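You operate a simulated robot arm through the tools that you are given. There is no shell and no other tool.

The job below is to be done with a simulated robot arm. You get a single attempt, and the scene is never put back.

Task
Swap the Brindmere plate for the Thimbleoak plate and lock it in.
Fine: the Brindmere plate is in the red drawer of the print unit and goes on the steel worktop beside the unit; leave the other controls. Where these are worked on the way, their far stop is far enough and under half their travel is too little: red drawer.

It is judged by the outcome, as a careful person would: the job done as asked, and still so three seconds after it is handed in. It fails if anything else is knocked over, pushed out of place, dropped, spilled or broken.

Robot
A 7-joint arm with a three-finger gripper, fixed in place. Base frame: the origin is on the floor under the middle of its stand, x ahead of it, y to its left, z up. Readings come in m, degrees, newtons and seconds.
With the tool pointing down near the work surface it reaches from about 0.1 to 0.88 m from the base axis. Its first joint turns from -166.0 to 166.0 degrees. Payload 2.94 kg.
The TCP is the grasp point between the finger pads, 0.03 m short of the fingertips. In the tool frame z runs along the fingers and y along their closing line. The gripper opens to 0.132 m; its body begins 0.107 m behind the TCP.
Orientation is that of the tool frame in the base frame, as [roll, pitch, yaw] about the fixed x, y, z axes, in that order (R = Rz(yaw) Ry(pitch) Rx(roll)). With the fingers straight down and closing along the base's y, the tool's x points along the base's -x, its y along +y and its z along -z.

Tools
- The arm moves only by the tool send_rows. Its argument "increments" is a list of rows, each a list of 3 entries, a list of its own where there are three numbers: the turn, a rotation vector about the tool's x, y, z in units of 6 degrees (1.0 is 6 degrees), then the shift along the tool's x, y, z in units of 40 mm (1.0 is 40 mm), then the opening, from 0 (shut) to 1 (fully open). In form: [[[rx, ry, rz], [tx, ty, tz], fingers], ...]. A call has 1 to 20 rows; each row shifts and turns the commanded pose from where the row before left it, along the tool's axes as they then stand. A call with a number of a shift or a turn outside -1 to 1 is refused whole. A row lasts 0.2 s, in which the tool goes at most 0.05 m and 8.6 degrees; a call with a longer step from one row to the next is refused whole, and so is a gripper value outside its range. A pose out of reach is approached as far as the arm can. The call stops where the force on the tool passes 40 N (or 10 N more than at its start, if that is more) or the arm is blocked; 0.2 s more then pass. Each finger travels about 0.0374 m/s and halts on what it meets, pressing with about 25 N; the grip force reading is that of the motor and also rises with nothing between the fingers. The clock runs only during rows and for 0.2 s after the last one: add rows that do not move to give the fingers time. It gives the time, the measured TCP pose, the force on the tool (base axes), the opening and the grip force at its end, in the units of the frame above (readings bear some noise), with the torque about the TCP (base axes, N m) and any sound that the robot's microphone picked up.
- Cameras (640 x 400 px; columns grow to the right, rows downward): "scene" is fixed at [0.3975, -0.6385, 1.6203]; the picture's right is [0.83, -0.56, 0.00], its down [-0.44, -0.64, -0.63] and it looks along [0.36, 0.52, -0.77] (base axes); focal length 214 px, centre (320, 200). "wrist" rides on the gripper at [0.072, 0.003, -0.144] in the tool frame; the picture's right is [-0.04, 1.00, 0.00], its down [-0.88, -0.04, -0.48] and it looks along [-0.48, -0.02, 0.88] (tool axes); focal length 256 px, centre (320, 200). There is no depth. A picture from a camera that has moved, and an enlarged one, comes with that camera's place and axes in the base frame and with its lens. The place of the scene camera against the robot may be out by one fixed shift of up to 0.018 m in any direction.
- snapshot(camera): a new picture of that camera. It takes no simulated time.
- move_column(by): moves the trunk up (or, below 0, down) by that many m; the arm rides with it, the base frame stays. It gives what a move gives, with no picture.
- close_up(camera, box): a new picture of the part [left, top, right, bottom] of that camera's present view, enlarged. It takes no simulated time.
- job_done(): hands the job in; it is judged then, once.

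Places have to be worked out from the pictures, the camera data and where the tool is seen. Open the gripper and draw the arm clear of the work before you hand the job in, unless the task says otherwise.

The tools are called after "Request:" as name(argument=value, ...) on one line, values as JSON. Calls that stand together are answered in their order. send_rows: Moves the arm, as the interface text tells. Its arguments: {"type":"object","properties":{"increments":{"type":"array"}},"required":["increments"]} The other tools are called the same way: move_column (by) moves the trunk up or down; snapshot (camera) takes a picture; close_up (camera, box) takes an enlarged picture of a part of a camera's view; job_done () hands the job in.

At the start:

```text
time: 0.0
eef_pos: [0.4672, -0.299, 1.5414]
ee_rot: [-180.0, 0.1, -180.0]
contact_force: [0.0, 0.7, -0.1]
wrist_torque: [0.0, 0.01, -0.01]
gripper_width: 0.1319
gripper_force: 0.0
trunk travel left (down, up): [-0.425, 0.115]
```

scene: 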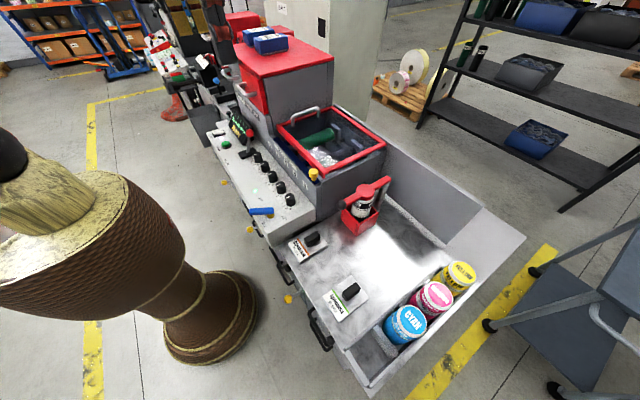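
wrist: 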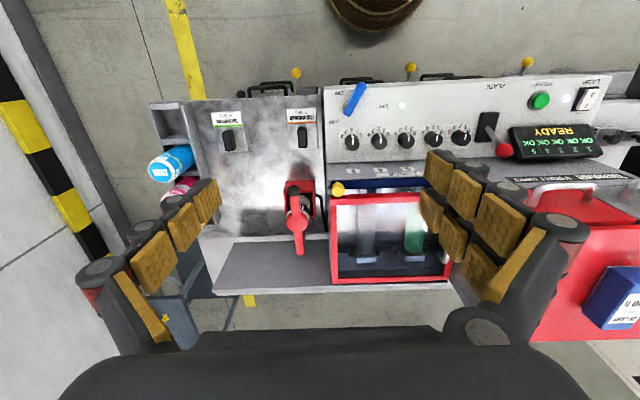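

I begin by looking closer at the unit and the plates before moving anything.

Request:
close_up(camera="scene", box=[200, 80, 400, 220])

Request:
close_up(camera="scene", box=[260, 200, 500, 370])

Request:
close_up(camera="wrist", box=[140, 60, 340, 300])

Request:
close_up(camera="wrist", box=[310, 50, 640, 290])

```text
2.86 times, centred on (300, 150) of scene
camera zoom: at [0.3975, -0.6385, 1.6203], right [0.83, -0.56, 0.0], down [-0.44, -0.64, -0.63], along [0.36, 0.52, -0.77], focal length 613 px, centre (377, 343)
```

zoom: 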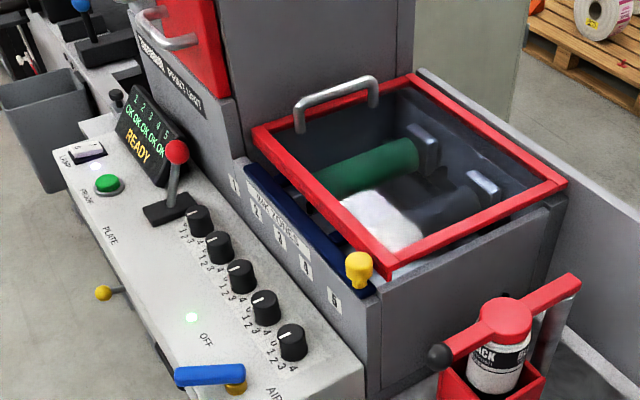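

```text
2.35 times, centred on (380, 285) of scene
camera zoom: at [0.3975, -0.6385, 1.6203], right [0.83, -0.56, 0.0], down [-0.44, -0.64, -0.63], along [0.36, 0.52, -0.77], focal length 505 px, centre (179, 0)
```

zoom: 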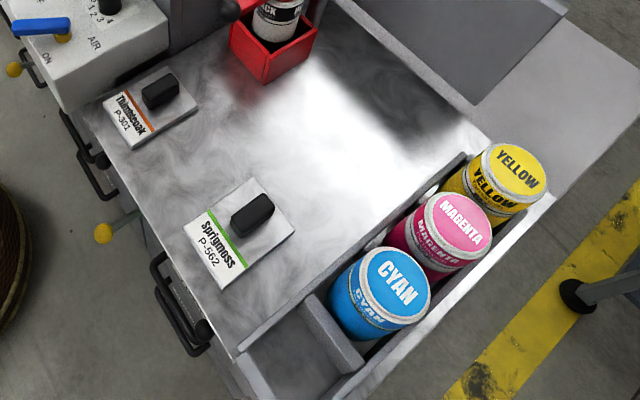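

```text
1.67 times, centred on (240, 180) of wrist
camera zoom: at [0.3933, -0.2949, 1.6851], right [0.04, 1.0, 0.0], down [0.88, -0.04, 0.48], along [0.48, -0.02, -0.88], focal length 427 px, centre (453, 233)
```

zoom: 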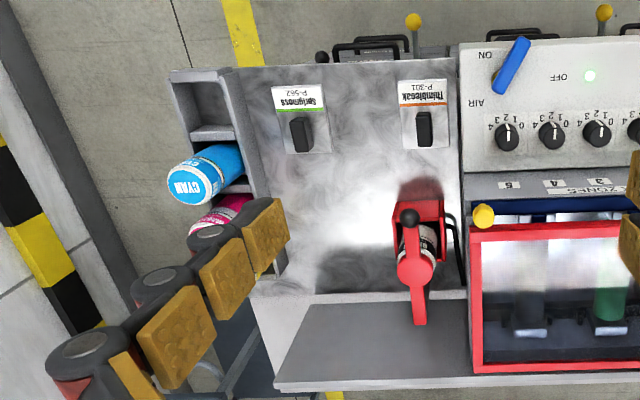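

```text
1.67 times, centred on (475, 170) of wrist
camera zoom: at [0.3933, -0.2949, 1.6851], right [0.04, 1.0, 0.0], down [0.88, -0.04, 0.48], along [0.48, -0.02, -0.88], focal length 427 px, centre (62, 250)
```

zoom: 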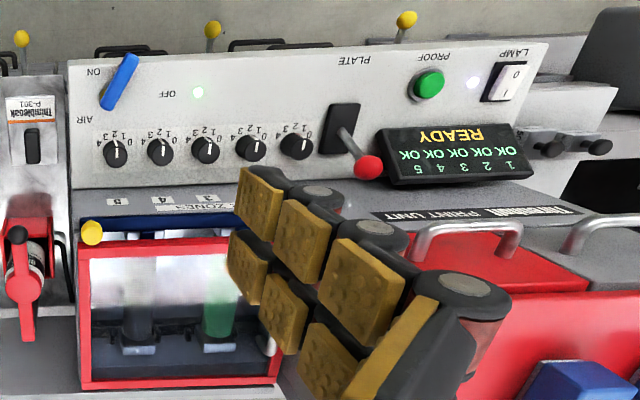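

I need a better idea of what the red drawer, the latch and the PLATE lever are; I take more enlarged pictures.

Request:
close_up(camera="scene", box=[230, 100, 390, 200])

Request:
close_up(camera="scene", box=[180, 0, 340, 100])

Request:
close_up(camera="scene", box=[200, 130, 300, 230])

Request:
close_up(camera="scene", box=[240, 190, 400, 290])

Request:
close_up(camera="wrist", box=[320, 60, 480, 160])

Request:
close_up(camera="wrist", box=[320, 160, 480, 290])

```text
4.00 times, centred on (310, 150) of scene
camera zoom: at [0.3975, -0.6385, 1.6203], right [0.83, -0.56, 0.0], down [-0.44, -0.64, -0.63], along [0.36, 0.52, -0.77], focal length 858 px, centre (360, 400)
```

zoom: 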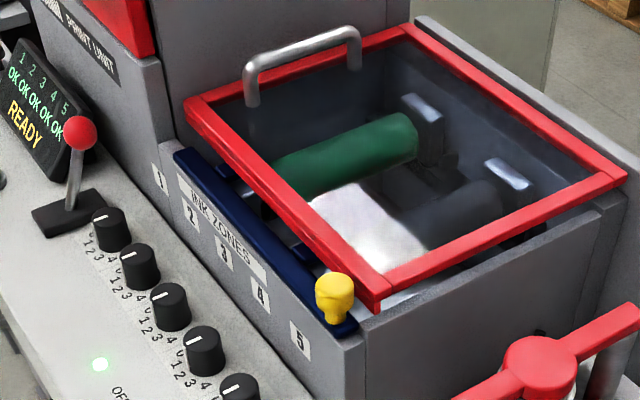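

```text
4.00 times, centred on (260, 50) of scene
camera zoom: at [0.3975, -0.6385, 1.6203], right [0.83, -0.56, 0.0], down [-0.44, -0.64, -0.63], along [0.36, 0.52, -0.77], focal length 858 px, centre (560, 800)
```

zoom: 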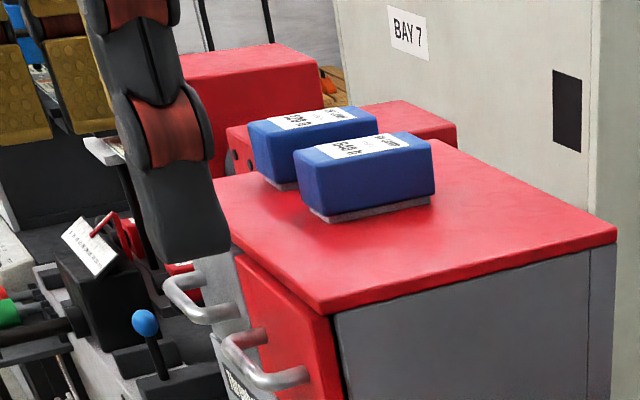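

```text
4.00 times, centred on (250, 180) of scene
camera zoom: at [0.3975, -0.6385, 1.6203], right [0.83, -0.56, 0.0], down [-0.44, -0.64, -0.63], along [0.36, 0.52, -0.77], focal length 858 px, centre (600, 280)
```

zoom: 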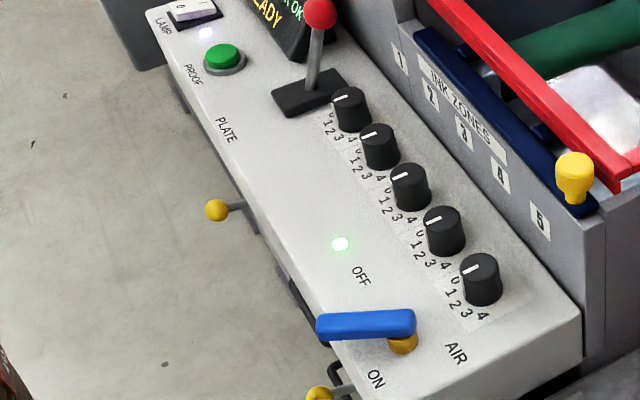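

```text
4.00 times, centred on (320, 240) of scene
camera zoom: at [0.3975, -0.6385, 1.6203], right [0.83, -0.56, 0.0], down [-0.44, -0.64, -0.63], along [0.36, 0.52, -0.77], focal length 858 px, centre (320, 40)
```

zoom: 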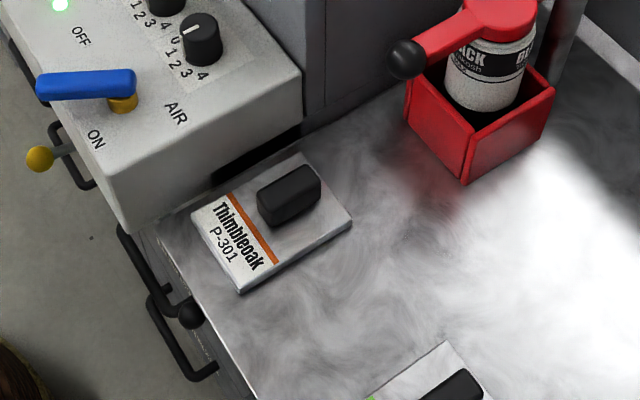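

```text
4.00 times, centred on (400, 110) of wrist
camera zoom: at [0.3933, -0.2949, 1.6851], right [0.04, 1.0, 0.0], down [0.88, -0.04, 0.48], along [0.48, -0.02, -0.88], focal length 1024 px, centre (0, 560)
```

zoom: 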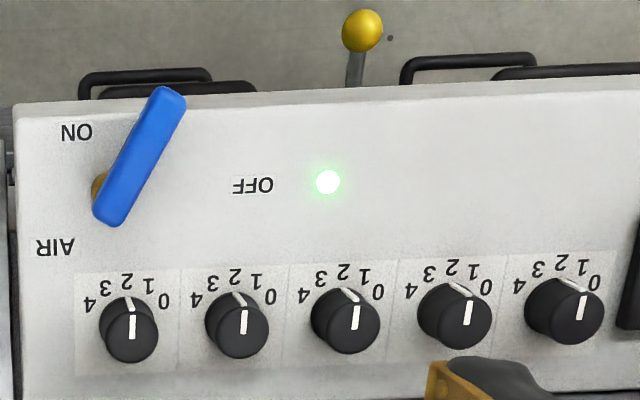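

```text
3.08 times, centred on (400, 225) of wrist
camera zoom: at [0.3933, -0.2949, 1.6851], right [0.04, 1.0, 0.0], down [0.88, -0.04, 0.48], along [0.48, -0.02, -0.88], focal length 788 px, centre (74, 123)
```

zoom: 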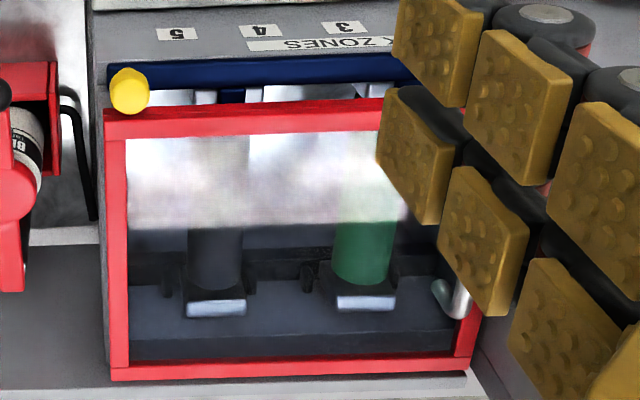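

The red frame looks like a clear guard lid; black handles and yellow balls stick out at the front face. I zoom on the front edge from both cameras.

Request:
close_up(camera="scene", box=[200, 150, 300, 250])

Request:
close_up(camera="scene", box=[260, 250, 380, 390])

Request:
close_up(camera="wrist", box=[220, 50, 380, 150])

Request:
close_up(camera="wrist", box=[480, 40, 640, 160])

```text
4.00 times, centred on (250, 200) of scene
camera zoom: at [0.3975, -0.6385, 1.6203], right [0.83, -0.56, 0.0], down [-0.44, -0.64, -0.63], along [0.36, 0.52, -0.77], focal length 858 px, centre (600, 200)
```

zoom: 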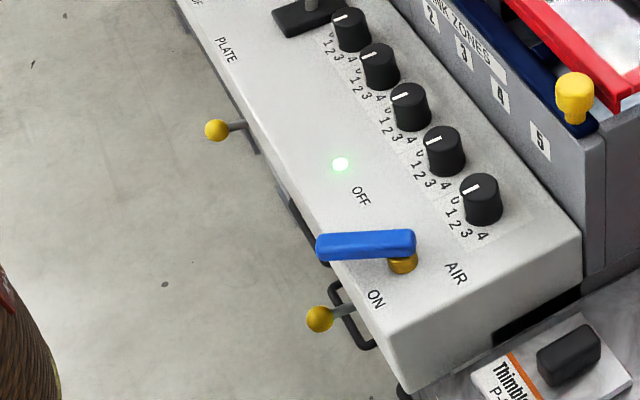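

```text
2.86 times, centred on (320, 320) of scene
camera zoom: at [0.3975, -0.6385, 1.6203], right [0.83, -0.56, 0.0], down [-0.44, -0.64, -0.63], along [0.36, 0.52, -0.77], focal length 613 px, centre (320, -143)
```

zoom: 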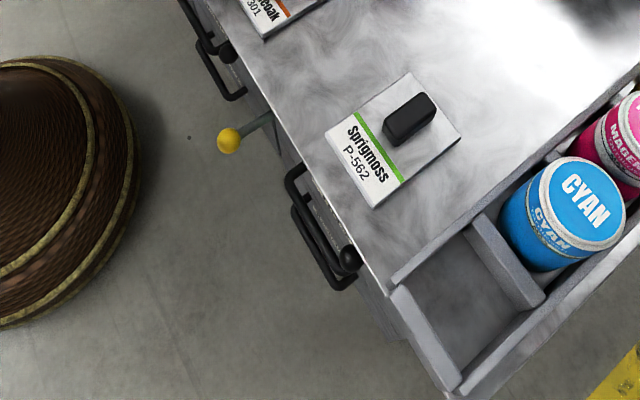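

```text
4.00 times, centred on (300, 100) of wrist
camera zoom: at [0.3933, -0.2949, 1.6851], right [0.04, 1.0, 0.0], down [0.88, -0.04, 0.48], along [0.48, -0.02, -0.88], focal length 1024 px, centre (400, 600)
```

zoom: 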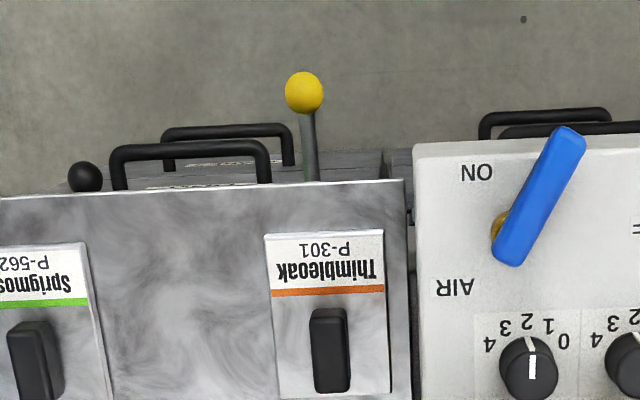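

```text
3.33 times, centred on (560, 100) of wrist
camera zoom: at [0.3933, -0.2949, 1.6851], right [0.04, 1.0, 0.0], down [0.88, -0.04, 0.48], along [0.48, -0.02, -0.88], focal length 853 px, centre (-480, 533)
```

zoom: 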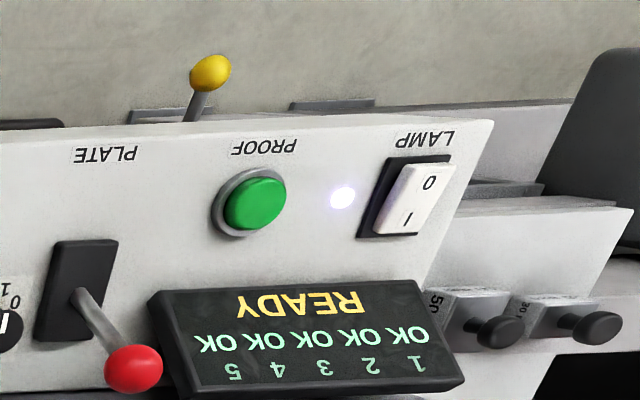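

The red panel with a silver handle over the "PRINT UNIT" label, left of the guard, may be the red drawer. I draw the arm back and tilt it a little at height to look at it with the wrist camera.

Request:
send_rows(increments=[[[0, 0, 0], [1, 0, 0], 1], [[0, 0, 0], [1, 0, 0], 1], [[0, 0, 0], [1, 0, 0], 1], [[0, 0, 0], [1, 0, 0], 1], [[0, 0, 0], [0, 1, 0], 1], [[0, 0, 0], [0, 1, 0], 1], [[0, 0, 0], [0, 1, 0], 1], [[0, 0, 0], [0, 1, 0], 1], [[0, -1, 0], [0, 0, 0], 1], [[0, -1, 0], [0, 0, 0], 1], [[0, -1, 0], [0, 0, 0], 1]])

Request:
snapshot(camera="wrist")

Request:
snapshot(camera="scene")

```text
time: 2.4
eef_pos: [0.3052, -0.1384, 1.5431]
ee_rot: [-179.9, 18.0, -180.0]
contact_force: [1.0, 0.7, 0.0]
wrist_torque: [-0.02, -0.05, 0.03]
gripper_width: 0.1319
gripper_force: 0.0
trunk travel left (down, up): [-0.425, 0.115]
```

```text
taken
camera wrist: at [0.191, -0.1343, 1.656], right [0.04, 1.0, 0.01], down [0.69, -0.04, 0.73], along [0.73, -0.02, -0.69], focal length 256 px, centre (320, 200)
```

wrist: 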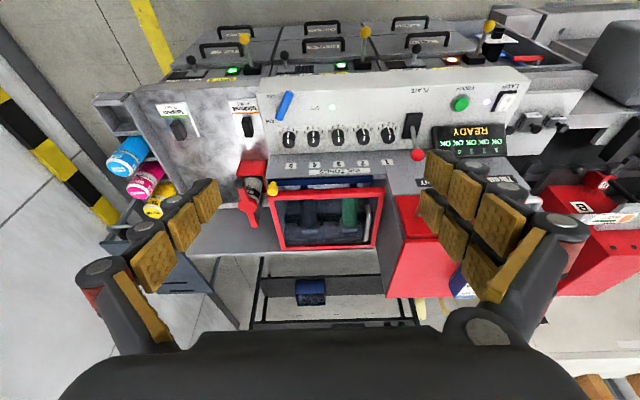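

```text
taken
```

scene: 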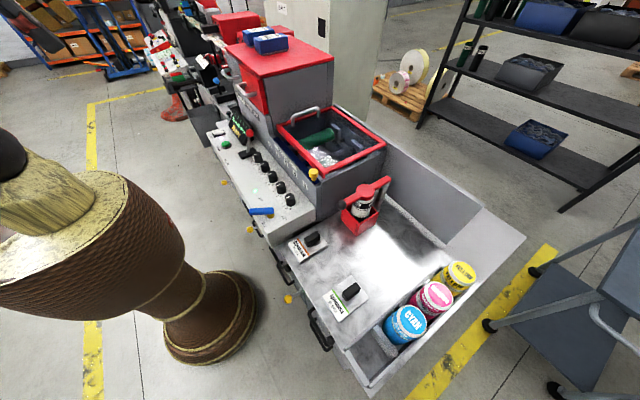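

The front face now shows: drawers with black handles, lamps and yellow levers. I zoom there.

Request:
close_up(camera="wrist", box=[160, 10, 320, 110])

Request:
close_up(camera="wrist", box=[290, 10, 450, 110])

Request:
close_up(camera="wrist", box=[420, 10, 580, 110])

Request:
close_up(camera="wrist", box=[260, 80, 460, 300])

```text
4.00 times, centred on (240, 60) of wrist
camera zoom: at [0.191, -0.1343, 1.656], right [0.04, 1.0, 0.01], down [0.69, -0.04, 0.73], along [0.73, -0.02, -0.69], focal length 1024 px, centre (640, 760)
```

zoom: 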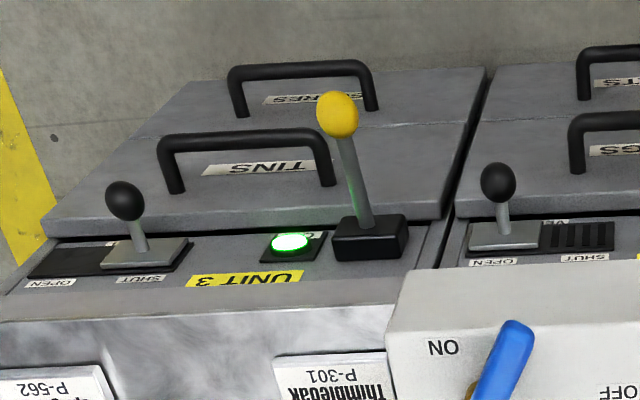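

```text
4.00 times, centred on (370, 60) of wrist
camera zoom: at [0.191, -0.1343, 1.656], right [0.04, 1.0, 0.01], down [0.69, -0.04, 0.73], along [0.73, -0.02, -0.69], focal length 1024 px, centre (120, 760)
```

zoom: 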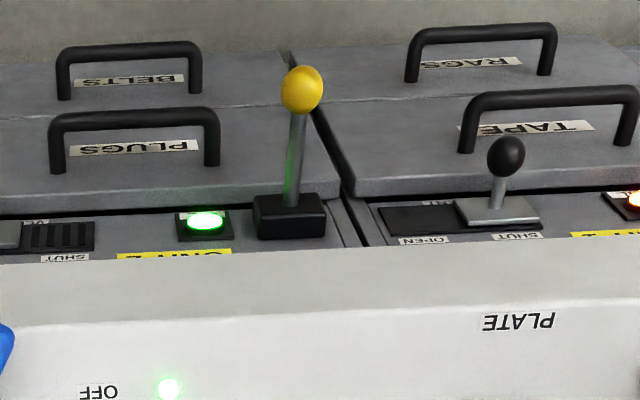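

```text
4.00 times, centred on (500, 60) of wrist
camera zoom: at [0.191, -0.1343, 1.656], right [0.04, 1.0, 0.01], down [0.69, -0.04, 0.73], along [0.73, -0.02, -0.69], focal length 1024 px, centre (-400, 760)
```

zoom: 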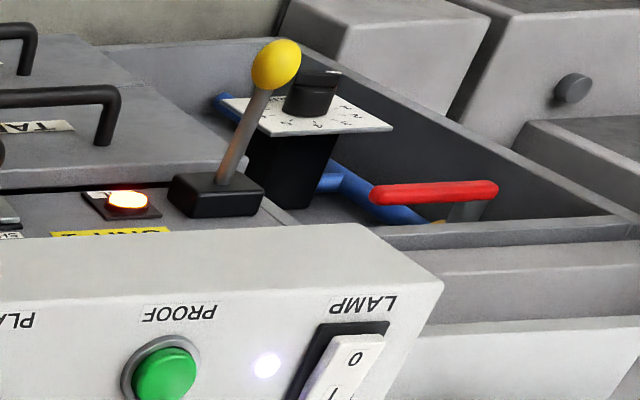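

```text
1.82 times, centred on (360, 190) of wrist
camera zoom: at [0.191, -0.1343, 1.656], right [0.04, 1.0, 0.01], down [0.69, -0.04, 0.73], along [0.73, -0.02, -0.69], focal length 465 px, centre (247, 218)
```

zoom: 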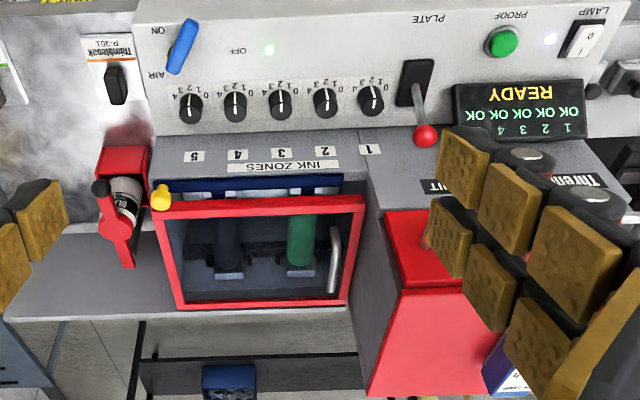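

The red block to the left of the guard is hidden by the fingers; I move left (+y) to bring it into the middle of the wrist view.

Request:
send_rows(increments=[[[0, 0, 0], [0, 1, 0], 1], [[0, 0, 0], [0, 1, 0], 1], [[0, 0, 0], [0, 1, 0], 1], [[0, 0, 0], [0, 1, 0], 1], [[0, 0, 0], [0, 1, 0], 1], [[0, 0, 0], [0, 1, 0], 1], [[0, 0, 0], [0, 1, 0], 1]])

Request:
snapshot(camera="wrist")

Request:
close_up(camera="wrist", box=[220, 80, 440, 300])

Request:
close_up(camera="scene", box=[190, 20, 350, 150])

```text
time: 4.0
eef_pos: [0.3056, 0.1429, 1.5415]
ee_rot: [-179.9, 18.0, -179.9]
contact_force: [0.5, 0.3, -0.2]
wrist_torque: [-0.03, 0.02, -0.03]
gripper_width: 0.1321
gripper_force: 0.1
trunk travel left (down, up): [-0.425, 0.115]
```

```text
taken
camera wrist: at [0.1918, 0.1467, 1.6556], right [0.04, 1.0, 0.01], down [0.69, -0.04, 0.72], along [0.72, -0.02, -0.69], focal length 256 px, centre (320, 200)
```

wrist: 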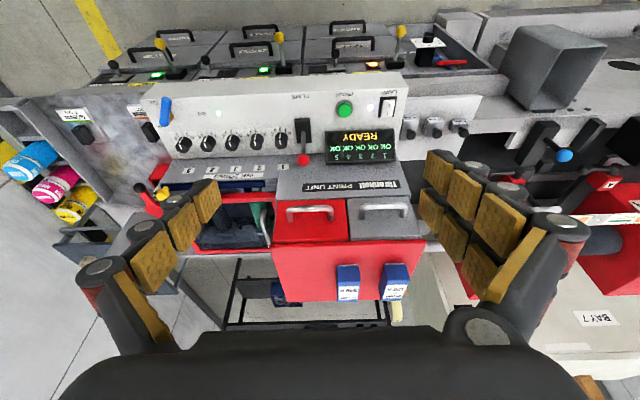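

```text
1.82 times, centred on (330, 190) of wrist
camera zoom: at [0.1918, 0.1467, 1.6556], right [0.04, 1.0, 0.01], down [0.69, -0.04, 0.72], along [0.72, -0.02, -0.69], focal length 465 px, centre (302, 218)
```

zoom: 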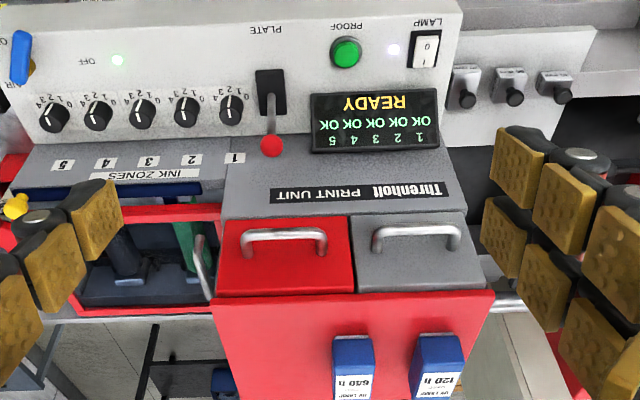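

```text
3.08 times, centred on (270, 85) of scene
camera zoom: at [0.3975, -0.6385, 1.6203], right [0.83, -0.56, 0.0], down [-0.44, -0.64, -0.63], along [0.36, 0.52, -0.77], focal length 660 px, centre (474, 554)
```

zoom: 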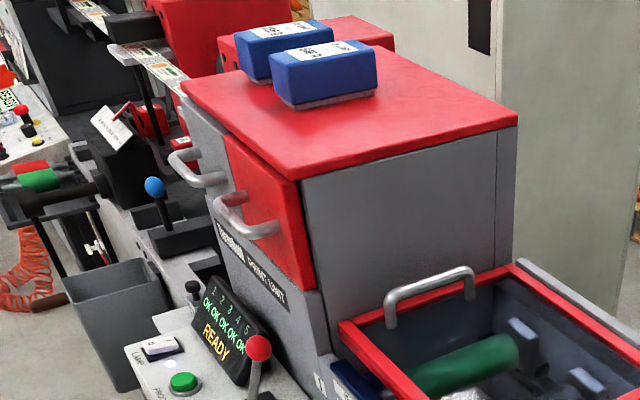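

The "PRINT UNIT" has a red drawer with a silver handle (about [0.61, 0.11, 1.28]) and the PLATE lever right below it (knob about [0.58, 0.095, 1.15]). I zoom at the lever and the drawer to read their state.

Request:
close_up(camera="wrist", box=[270, 80, 400, 200])

Request:
close_up(camera="wrist", box=[260, 160, 440, 260])

Request:
close_up(camera="scene", box=[205, 95, 285, 165])

Request:
close_up(camera="wrist", box=[60, 20, 260, 150])

```text
3.33 times, centred on (335, 140) of wrist
camera zoom: at [0.1918, 0.1467, 1.6556], right [0.04, 1.0, 0.01], down [0.69, -0.04, 0.72], along [0.72, -0.02, -0.69], focal length 853 px, centre (270, 400)
```

zoom: 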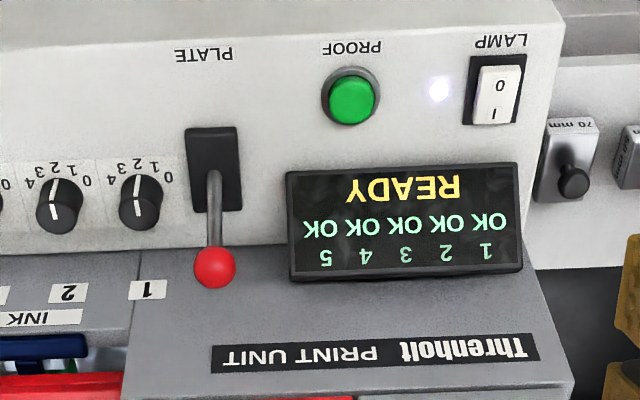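

```text
3.56 times, centred on (350, 210) of wrist
camera zoom: at [0.1918, 0.1467, 1.6556], right [0.04, 1.0, 0.01], down [0.69, -0.04, 0.72], along [0.72, -0.02, -0.69], focal length 910 px, centre (213, 164)
```

zoom: 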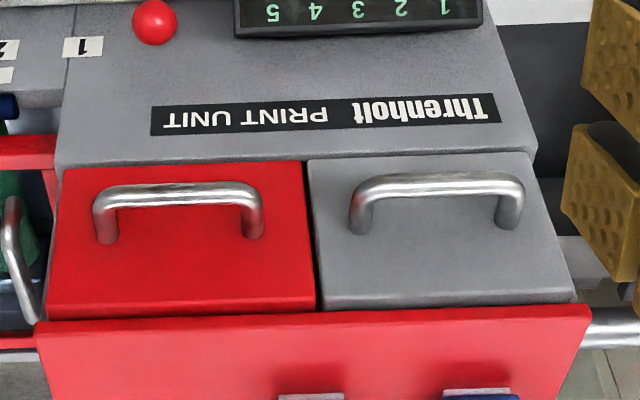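

```text
5.71 times, centred on (245, 130) of scene
camera zoom: at [0.3975, -0.6385, 1.6203], right [0.83, -0.56, 0.0], down [-0.44, -0.64, -0.63], along [0.36, 0.52, -0.77], focal length 1226 px, centre (749, 600)
```

zoom: 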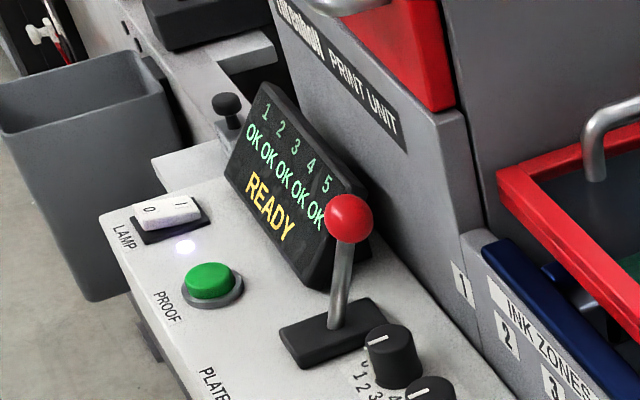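

```text
3.08 times, centred on (160, 85) of wrist
camera zoom: at [0.1918, 0.1467, 1.6556], right [0.04, 1.0, 0.01], down [0.69, -0.04, 0.72], along [0.72, -0.02, -0.69], focal length 788 px, centre (812, 554)
```

zoom: 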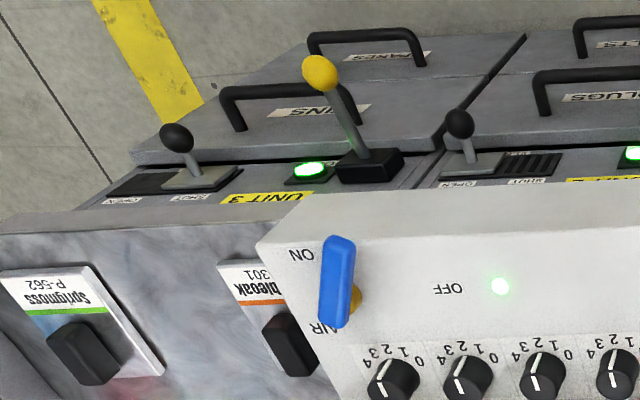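

I'll try the drawer handle with a horizontal pinch. First I turn the tool 90° about its axis (fingers to close in the vertical plane) in free air and half-close the fingers.

Request:
send_rows(increments=[[[0, 0, 1], [0, 0, 0], 1], [[0, 0, 1], [0, 0, 0], 0.9], [[0, 0, 1], [0, 0, 0], 0.8], [[0, 0, 1], [0, 0, 0], 0.7], [[0, 0, 1], [0, 0, 0], 0.6], [[0, 0, 1], [0, 0, 0], 0.55], [[0, 0, 1], [0, 0, 0], 0.55], [[0, 0, 1], [0, 0, 0], 0.55], [[0, 0, 1], [0, 0, 0], 0.55], [[0, 0, 1], [0, 0, 0], 0.55], [[0, 0, 1], [0, 0, 0], 0.55], [[0, 0, 1], [0, 0, 0], 0.55], [[0, 0, 1], [0, 0, 0], 0.55], [[0, 0, 1], [0, 0, 0], 0.55], [[0, 0, 1], [0, 0, 0], 0.55]])

Request:
snapshot(camera="wrist")

Request:
snapshot(camera="scene")

```text
time: 7.2
eef_pos: [0.307, 0.1416, 1.5423]
ee_rot: [161.9, 0.0, 89.9]
contact_force: [-0.1, 0.9, 0.5]
wrist_torque: [0.0, 0.0, -0.03]
gripper_width: 0.0727
gripper_force: 0.0
trunk travel left (down, up): [-0.425, 0.115]
```

```text
taken
camera wrist: at [0.2641, 0.2144, 1.6791], right [0.95, -0.05, 0.31], down [-0.18, -0.88, 0.44], along [0.25, -0.48, -0.84], focal length 256 px, centre (320, 200)
```

wrist: 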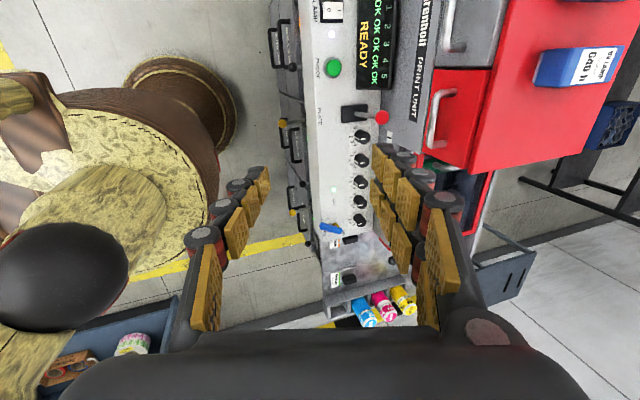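

```text
taken
```

scene: 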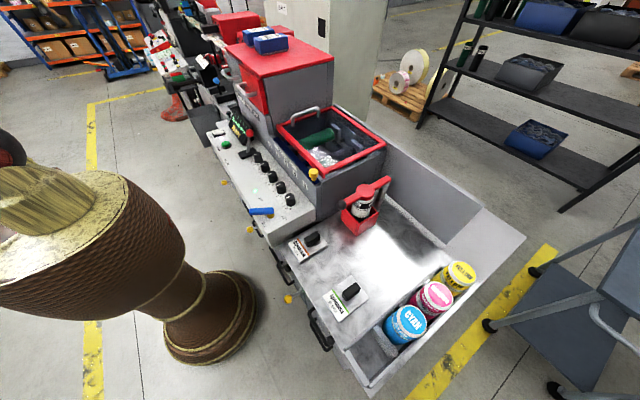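

Rotation went cleanly. Now forward 0.2 m at this height, then tilt the tool towards horizontal.

Request:
send_rows(increments=[[[0, 0, 0], [-0.14, 0.951, 0.309], 0.55], [[0, 0, 0], [-0.14, 0.951, 0.309], 0.55], [[0, 0, 0], [-0.14, 0.951, 0.309], 0.55], [[0, 0, 0], [-0.14, 0.951, 0.309], 0.55], [[0, 0, 0], [-0.14, 0.951, 0.309], 0.55], [[-1, 0, 0], [0, 0, 0], 0.55], [[-1, 0, 0], [0, 0, 0], 0.55], [[-1, 0, 0], [0, 0, 0], 0.55], [[-1, 0, 0], [0, 0, 0], 0.55], [[-1, 0, 0], [0, 0, 0], 0.55], [[-1, 0, 0], [0, 0, 0], 0.55], [[-1, 0, 0], [0, 0, 0], 0.55], [[-1, 0, 0], [0, 0, 0], 0.55], [[-1, 0, 0], [0, 0, 0], 0.55], [[-1, 0, 0], [0, 0, 0], 0.55], [[-1, 0, 0], [0, 0, 0], 0.55]])

Request:
snapshot(camera="wrist")

Request:
snapshot(camera="scene")

```text
time: 10.6
eef_pos: [0.5088, 0.1151, 1.5409]
ee_rot: [102.0, 0.2, 90.1]
contact_force: [0.4, 1.2, -0.8]
wrist_torque: [-0.02, -0.02, -0.05]
gripper_width: 0.0725
gripper_force: 0.0
out of reach, approached as far as the arm can: row 16
trunk travel left (down, up): [-0.425, 0.115]
```

```text
taken
camera wrist: at [0.3666, 0.187, 1.5738], right [0.21, -0.04, 0.98], down [-0.47, -0.88, 0.06], along [0.86, -0.48, -0.2], focal length 256 px, centre (320, 200)
```

wrist: 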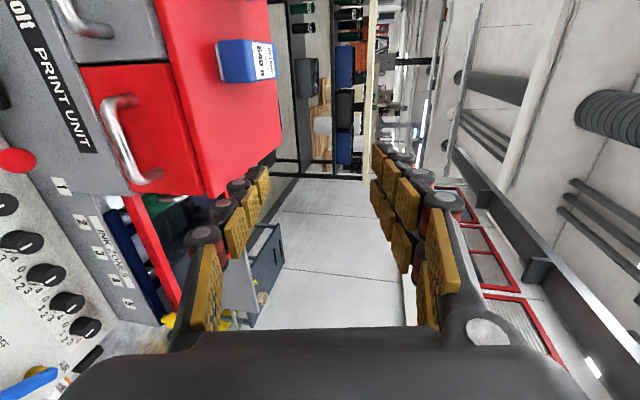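

```text
taken
```

scene: 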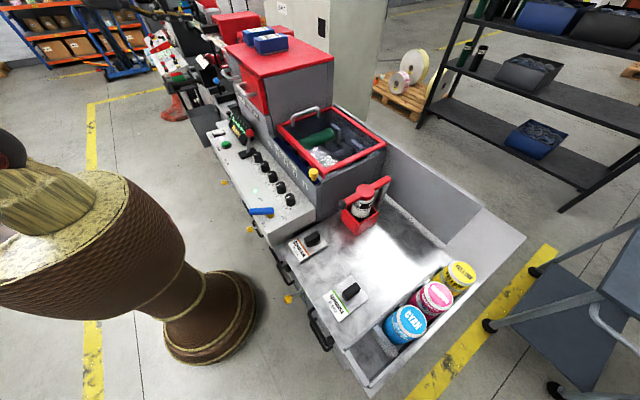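

Tilted to 12° below horizontal – good enough. The handle bar triangulates to about (0.611, 0.112, 1.28). I lower the trunk by 0.2 m so the arm rides down in front of the drawer, then check.

Request:
move_column(by=-0.2)

Request:
snapshot(camera="wrist")

Request:
snapshot(camera="scene")

```text
time: 12.8
eef_pos: [0.5065, 0.1137, 1.3411]
ee_rot: [102.0, 0.2, 90.0]
contact_force: [0.5, -0.1, 0.6]
wrist_torque: [0.03, 0.01, -0.02]
gripper_width: 0.0726
gripper_force: 0.1
trunk travel left (down, up): [-0.225, 0.315]
```

```text
taken
camera wrist: at [0.3653, 0.1862, 1.3744], right [0.21, -0.04, 0.98], down [-0.47, -0.88, 0.06], along [0.86, -0.48, -0.2], focal length 256 px, centre (320, 200)
```

wrist: 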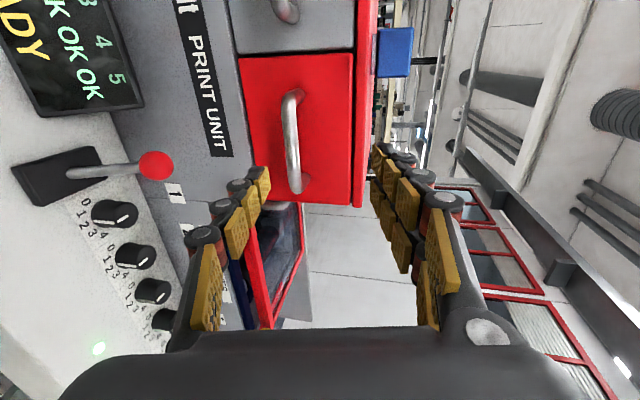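

```text
taken
```

scene: 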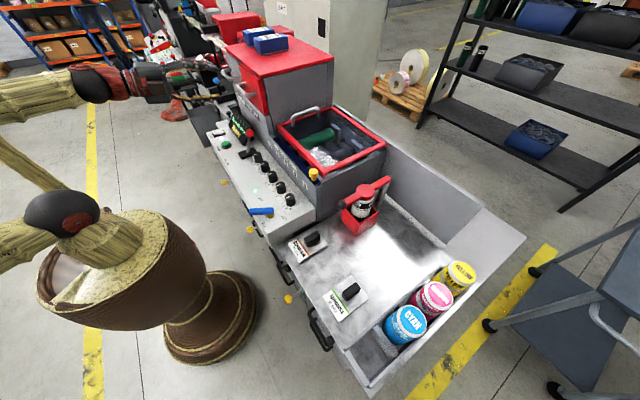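

The handle bar now triangulates near (0.60, 0.117, 1.287). I lower the trunk another 0.035 m, and then look before going in.

Request:
move_column(by=-0.035)

Request:
close_up(camera="wrist", box=[160, 40, 480, 340])

```text
time: 13.6
eef_pos: [0.5061, 0.1129, 1.3069]
ee_rot: [102.1, 0.2, 90.0]
contact_force: [-0.3, 0.2, 0.0]
wrist_torque: [0.01, 0.04, -0.02]
gripper_width: 0.0725
gripper_force: 0.1
trunk travel left (down, up): [-0.19, 0.35]
```

```text
1.33 times, centred on (320, 190) of wrist
camera zoom: at [0.3653, 0.1862, 1.3393], right [0.21, -0.04, 0.98], down [-0.47, -0.88, 0.06], along [0.86, -0.48, -0.2], focal length 341 px, centre (320, 213)
```

zoom: 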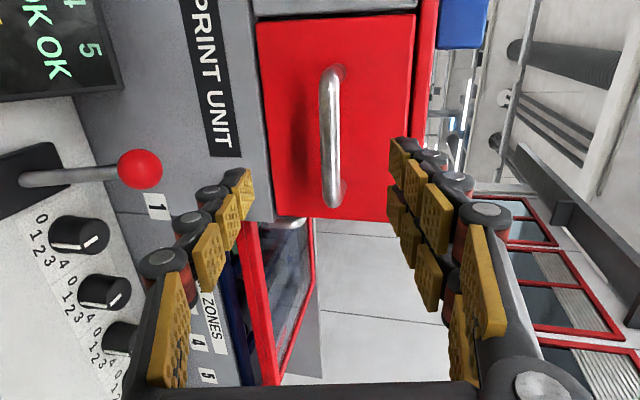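

Bar is at z≈1.292, nearly in line with the tool. I advance along the tool axis about 84 mm so the bar lies between the pads.

Request:
send_rows(increments=[[[0, 0, 0], [0, 0.03, 0.5], 0.55], [[0, 0, 0], [0, 0.03, 0.5], 0.55], [[0, 0, 0], [0, 0.03, 0.5], 0.55], [[0, 0, 0], [0, 0.03, 0.5], 0.55]])

Request:
close_up(camera="wrist", box=[160, 40, 480, 340])

Request:
close_up(camera="scene", box=[190, 20, 350, 150])

```text
time: 14.6
eef_pos: [0.5842, 0.1131, 1.2965]
ee_rot: [102.4, 0.4, 90.1]
contact_force: [-0.3, -0.2, -0.3]
wrist_torque: [-0.02, 0.03, -0.01]
gripper_width: 0.0725
gripper_force: 0.0
out of reach, approached as far as the arm can: row 4
trunk travel left (down, up): [-0.19, 0.35]
```

```text
1.33 times, centred on (320, 190) of wrist
camera zoom: at [0.4443, 0.1851, 1.3305], right [0.22, -0.04, 0.98], down [-0.47, -0.88, 0.07], along [0.86, -0.47, -0.21], focal length 341 px, centre (320, 213)
```

zoom: 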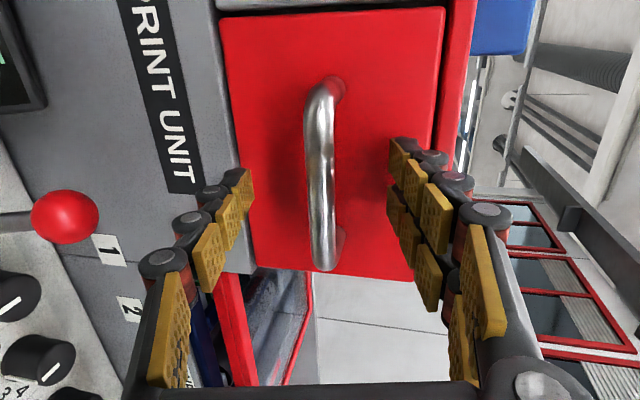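

```text
3.08 times, centred on (270, 85) of scene
camera zoom: at [0.3975, -0.6385, 1.6203], right [0.83, -0.56, 0.0], down [-0.44, -0.64, -0.63], along [0.36, 0.52, -0.77], focal length 660 px, centre (474, 554)
```

zoom: 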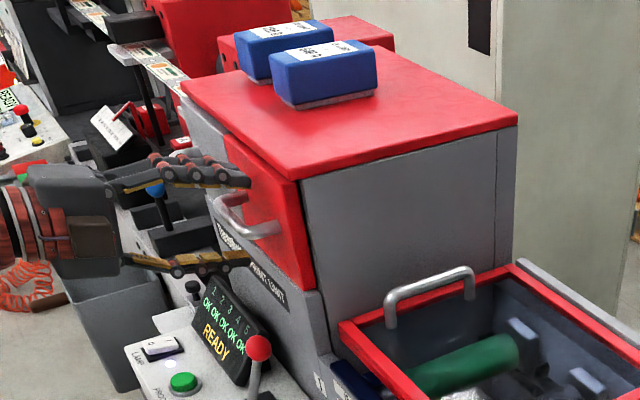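

The tips just pass the bar, but the arm reports its limit in this posture. I back off, raise the arm relative to the shoulder and will lower the trunk to compensate, so the wrist has more room.

Request:
send_rows(increments=[[[0, 0, 0], [0, -0.208, -0.978], 0.55], [[0, 0, 0], [0, -0.208, -0.978], 0.55], [[0, 0, 0], [0, 0.978, -0.208], 0.55], [[0, 0, 0], [0, 0.978, -0.208], 0.55], [[0, 0, 0], [0, 0.978, -0.208], 0.55]])

```text
time: 15.8
eef_pos: [0.5049, 0.1126, 1.4173]
ee_rot: [102.0, 0.2, 90.0]
contact_force: [-1.0, -0.5, 1.0]
wrist_torque: [-0.01, -0.04, -0.03]
gripper_width: 0.0726
gripper_force: 0.1
trunk travel left (down, up): [-0.19, 0.35]
```

Now the trunk goes down 0.12 m, bringing the TCP back to z≈1.30.

Request:
move_column(by=-0.115)

Request:
send_rows(increments=[[[0, 0, 0], [0, 0.05, 0.6], 0.55], [[0, 0, 0], [0, 0.05, 0.6], 0.55], [[0, 0, 0], [0, 0.05, 0.6], 0.55]])

Request:
close_up(camera="wrist", box=[160, 40, 480, 340])

```text
time: 17.2
eef_pos: [0.5046, 0.1121, 1.3019]
ee_rot: [102.0, 0.2, 90.0]
contact_force: [-0.2, 0.3, 0.5]
wrist_torque: [0.03, 0.03, 0.02]
gripper_width: 0.0728
gripper_force: 0.1
trunk travel left (down, up): [-0.075, 0.465]
```

```text
time: 18.0
eef_pos: [0.5771, 0.1138, 1.2935]
ee_rot: [102.1, 0.2, 90.1]
contact_force: [-0.7, 0.4, -0.5]
wrist_torque: [0.02, -0.02, 0.01]
gripper_width: 0.0725
gripper_force: 0.1
trunk travel left (down, up): [-0.075, 0.465]
```

```text
1.33 times, centred on (320, 190) of wrist
camera zoom: at [0.4361, 0.1851, 1.3255], right [0.21, -0.04, 0.98], down [-0.47, -0.88, 0.06], along [0.86, -0.48, -0.2], focal length 341 px, centre (320, 213)
```

zoom: 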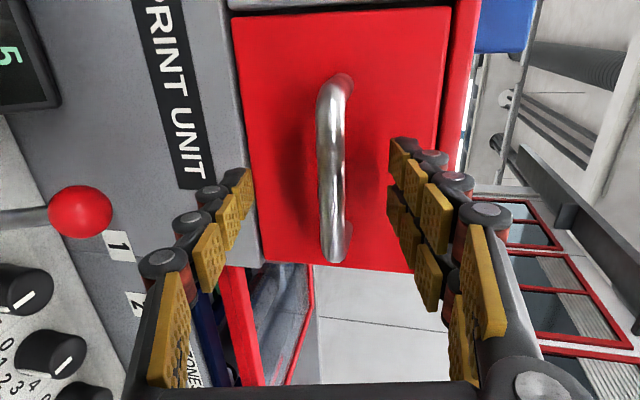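

No limit this time. I go another 20 mm forward in small steps, then close on the bar.

Request:
send_rows(increments=[[[0, 0, 0], [0, 0.03, 0.27], 0.55], [[0, 0, 0], [0, 0.03, 0.27], 0.55]])

Request:
close_up(camera="wrist", box=[160, 40, 480, 340])

Request:
close_up(camera="scene", box=[190, 20, 350, 150])

```text
time: 18.6
eef_pos: [0.5985, 0.1109, 1.2922]
ee_rot: [101.9, 0.1, 90.2]
contact_force: [-10.3, -0.5, 3.0]
wrist_torque: [0.0, -0.43, -0.03]
gripper_width: 0.0749
gripper_force: 1.4
trunk travel left (down, up): [-0.075, 0.465]
```

```text
1.33 times, centred on (320, 190) of wrist
camera zoom: at [0.4556, 0.1851, 1.3251], right [0.21, -0.04, 0.98], down [-0.47, -0.88, 0.06], along [0.86, -0.47, -0.2], focal length 341 px, centre (320, 213)
```

zoom: 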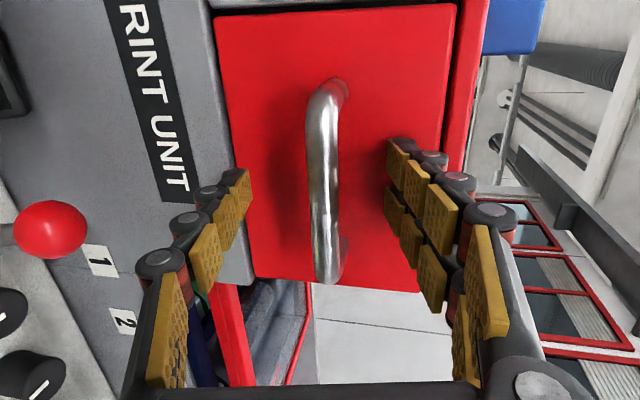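

```text
3.08 times, centred on (270, 85) of scene
camera zoom: at [0.3975, -0.6385, 1.6203], right [0.83, -0.56, 0.0], down [-0.44, -0.64, -0.63], along [0.36, 0.52, -0.77], focal length 660 px, centre (474, 554)
```

zoom: 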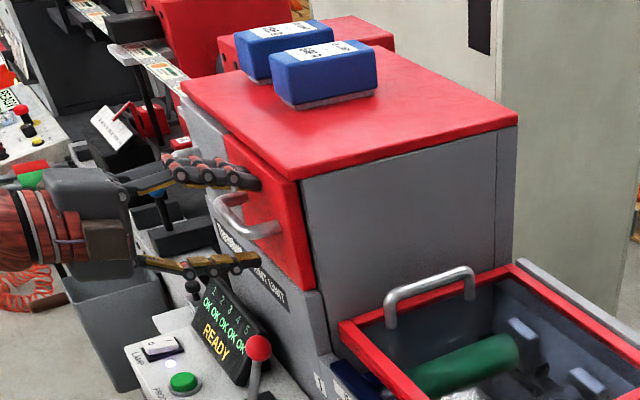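

Fingertips touch the drawer face (−10 N). I back off 5 mm and close on the bar.

Request:
send_rows(increments=[[[0, 0, 0], [0, 0, -0.15], 0.55], [[0, 0, 0], [0, 0, 0], 0.4], [[0, 0, 0], [0, 0, 0], 0.25], [[0, 0, 0], [0, 0, 0], 0.15], [[0, 0, 0], [0, 0, 0], 0.05], [[0, 0, 0], [0, 0, 0], 0.0], [[0, 0, 0], [0, 0, 0], 0.0], [[0, 0, 0], [0, 0, 0], 0.0]])

Request:
close_up(camera="wrist", box=[160, 40, 480, 340])

```text
time: 20.4
eef_pos: [0.5915, 0.1121, 1.2964]
ee_rot: [101.7, 0.1, 90.1]
contact_force: [12.6, 1.3, 22.4]
wrist_torque: [-0.09, -0.08, 0.01]
gripper_width: 0.0124
gripper_force: 35.3
trunk travel left (down, up): [-0.075, 0.465]
```

```text
1.33 times, centred on (320, 190) of wrist
camera zoom: at [0.451, 0.185, 1.3277], right [0.2, -0.04, 0.98], down [-0.47, -0.88, 0.06], along [0.86, -0.47, -0.2], focal length 341 px, centre (320, 213)
```

zoom: 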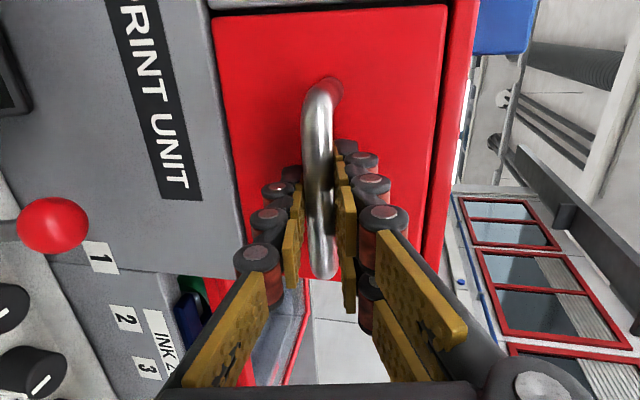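

The bar is gripped (12.4 mm). The grip pulls the tool up slightly, so I raise by 4 mm to unload, then pull gently 20 mm to see whether the drawer moves.

Request:
send_rows(increments=[[[0, 0, 0], [0, 0.1, 0], 0], [[0, 0, 0], [0, -0.05, -0.25], 0], [[0, 0, 0], [0, -0.05, -0.25], 0]])

Request:
close_up(camera="wrist", box=[160, 40, 480, 340])

```text
time: 21.0
eef_pos: [0.5919, 0.1134, 1.2959]
ee_rot: [101.8, 0.2, 90.1]
contact_force: [27.2, -0.2, 4.2]
wrist_torque: [0.06, -0.02, 0.37]
gripper_width: 0.0128
gripper_force: 39.6
trunk travel left (down, up): [-0.075, 0.465]
stopped in row 2: the force on the tool passed its limit at 42 N (the readings are from after the stop); the commanded pose is now the measured one
```

```text
1.33 times, centred on (320, 190) of wrist
camera zoom: at [0.4502, 0.1849, 1.3285], right [0.21, -0.04, 0.98], down [-0.47, -0.88, 0.06], along [0.86, -0.47, -0.2], focal length 341 px, centre (320, 213)
```

zoom: 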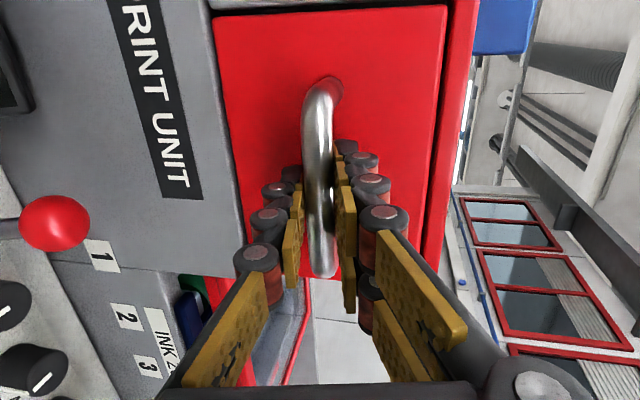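

The drawer holds at 42 N: it is locked, and the PLATE lever (tilted forward towards the drawer) is the natural lock. I release the handle and back away to work that lever first.

Request:
send_rows(increments=[[[0, 0, 0], [0, 0, 0], 0.2], [[0, 0, 0], [0, 0, 0], 0.4], [[0, 0, 0], [0, 0, 0], 0.6], [[0, 0, 0], [0, 0, 0], 0.6], [[0, 0, 0], [0, 0, 0], 0.6], [[0, 0, 0], [0, 0, -0.5], 0.6], [[0, 0, 0], [0, 0, -1], 0.6], [[0, 0, 0], [0, 0, -1], 0.6], [[0, 0, 0], [0, 0, -0.5], 0.6]])

Request:
snapshot(camera="wrist")

```text
time: 23.0
eef_pos: [0.4707, 0.112, 1.323]
ee_rot: [101.8, 0.2, 90.1]
contact_force: [-0.7, -0.7, 0.7]
wrist_torque: [0.02, -0.02, 0.02]
gripper_width: 0.0792
gripper_force: 0.1
trunk travel left (down, up): [-0.075, 0.465]
```

```text
taken
camera wrist: at [0.3287, 0.1838, 1.3551], right [0.2, -0.04, 0.98], down [-0.47, -0.88, 0.06], along [0.86, -0.47, -0.2], focal length 256 px, centre (320, 200)
```

wrist: 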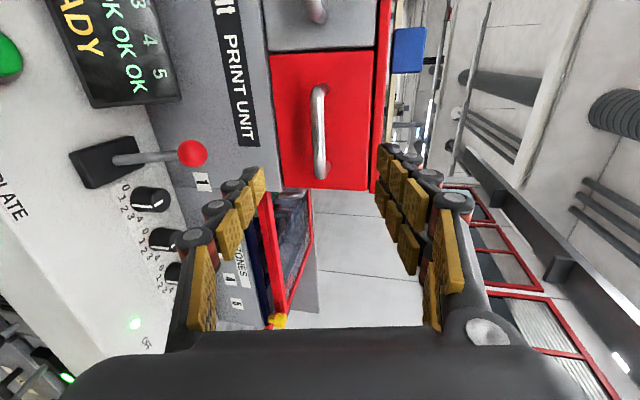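

The lever's base is near (0.557, 0.095, 1.065) and its knob near (0.585, 0.095, 1.143), tilted forward. I turn the tool back −90° about its axis so the fingers straddle the knob sideways, then tilt to about 45°.

Request:
send_rows(increments=[[[0, 0, -1], [0, 0, 0], 0.5], [[0, 0, -1], [0, 0, 0], 0.5], [[0, 0, -1], [0, 0, 0], 0.5], [[0, 0, -1], [0, 0, 0], 0.5], [[0, 0, -1], [0, 0, 0], 0.5], [[0, 0, -1], [0, 0, 0], 0.5], [[0, 0, -1], [0, 0, 0], 0.5], [[0, 0, -1], [0, 0, 0], 0.5], [[0, 0, -1], [0, 0, 0], 0.5], [[0, 0, -1], [0, 0, 0], 0.5], [[0, 0, -1], [0, 0, 0], 0.5], [[0, 0, -1], [0, 0, 0], 0.5], [[0, 0, -1], [0, 0, 0], 0.5], [[0, 0, -1], [0, 0, 0], 0.5], [[0, 0, -1], [0, 0, 0], 0.5]])

Request:
send_rows(increments=[[[0, 1, 0], [0, 0, 0], 0.5], [[0, 1, 0], [0, 0, 0], 0.5], [[0, 1, 0], [0, 0, 0], 0.5], [[0, 1, 0], [0, 0, 0], 0.5], [[0, 1, 0], [0, 0, 0], 0.5], [[0, 0.5, 0], [0, 0, 0], 0.5]])

Request:
snapshot(camera="wrist")

Request:
snapshot(camera="scene")

```text
time: 26.2
eef_pos: [0.4688, 0.1127, 1.3225]
ee_rot: [-178.5, 78.2, -178.4]
contact_force: [-0.7, -0.5, 0.2]
wrist_torque: [0.01, 0.0, 0.0]
gripper_width: 0.0658
gripper_force: 0.2
trunk travel left (down, up): [-0.075, 0.465]
```

```text
time: 27.6
eef_pos: [0.4707, 0.1122, 1.3219]
ee_rot: [-179.8, 45.1, -179.7]
contact_force: [0.8, 0.3, 0.6]
wrist_torque: [0.0, -0.01, 0.03]
gripper_width: 0.0657
gripper_force: 0.1
trunk travel left (down, up): [-0.075, 0.465]
```

```text
taken
camera wrist: at [0.3164, 0.116, 1.3723], right [0.03, 1.0, 0.03], down [0.28, -0.03, 0.96], along [0.96, -0.02, -0.28], focal length 256 px, centre (320, 200)
```

wrist: 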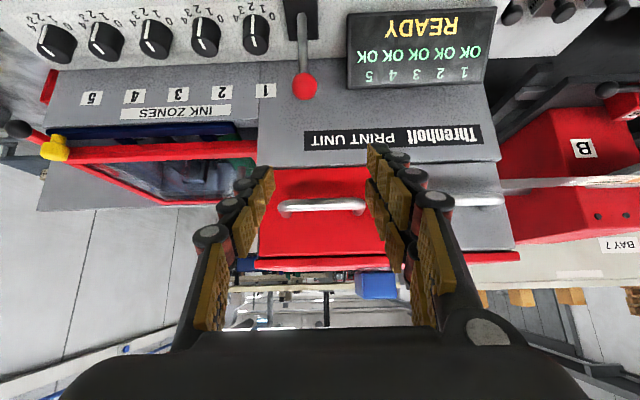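

```text
taken
```

scene: 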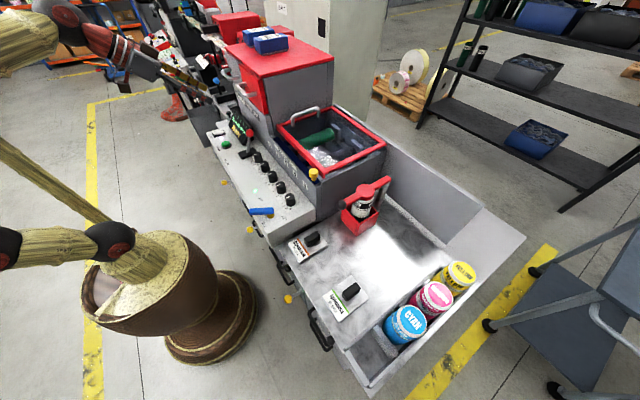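

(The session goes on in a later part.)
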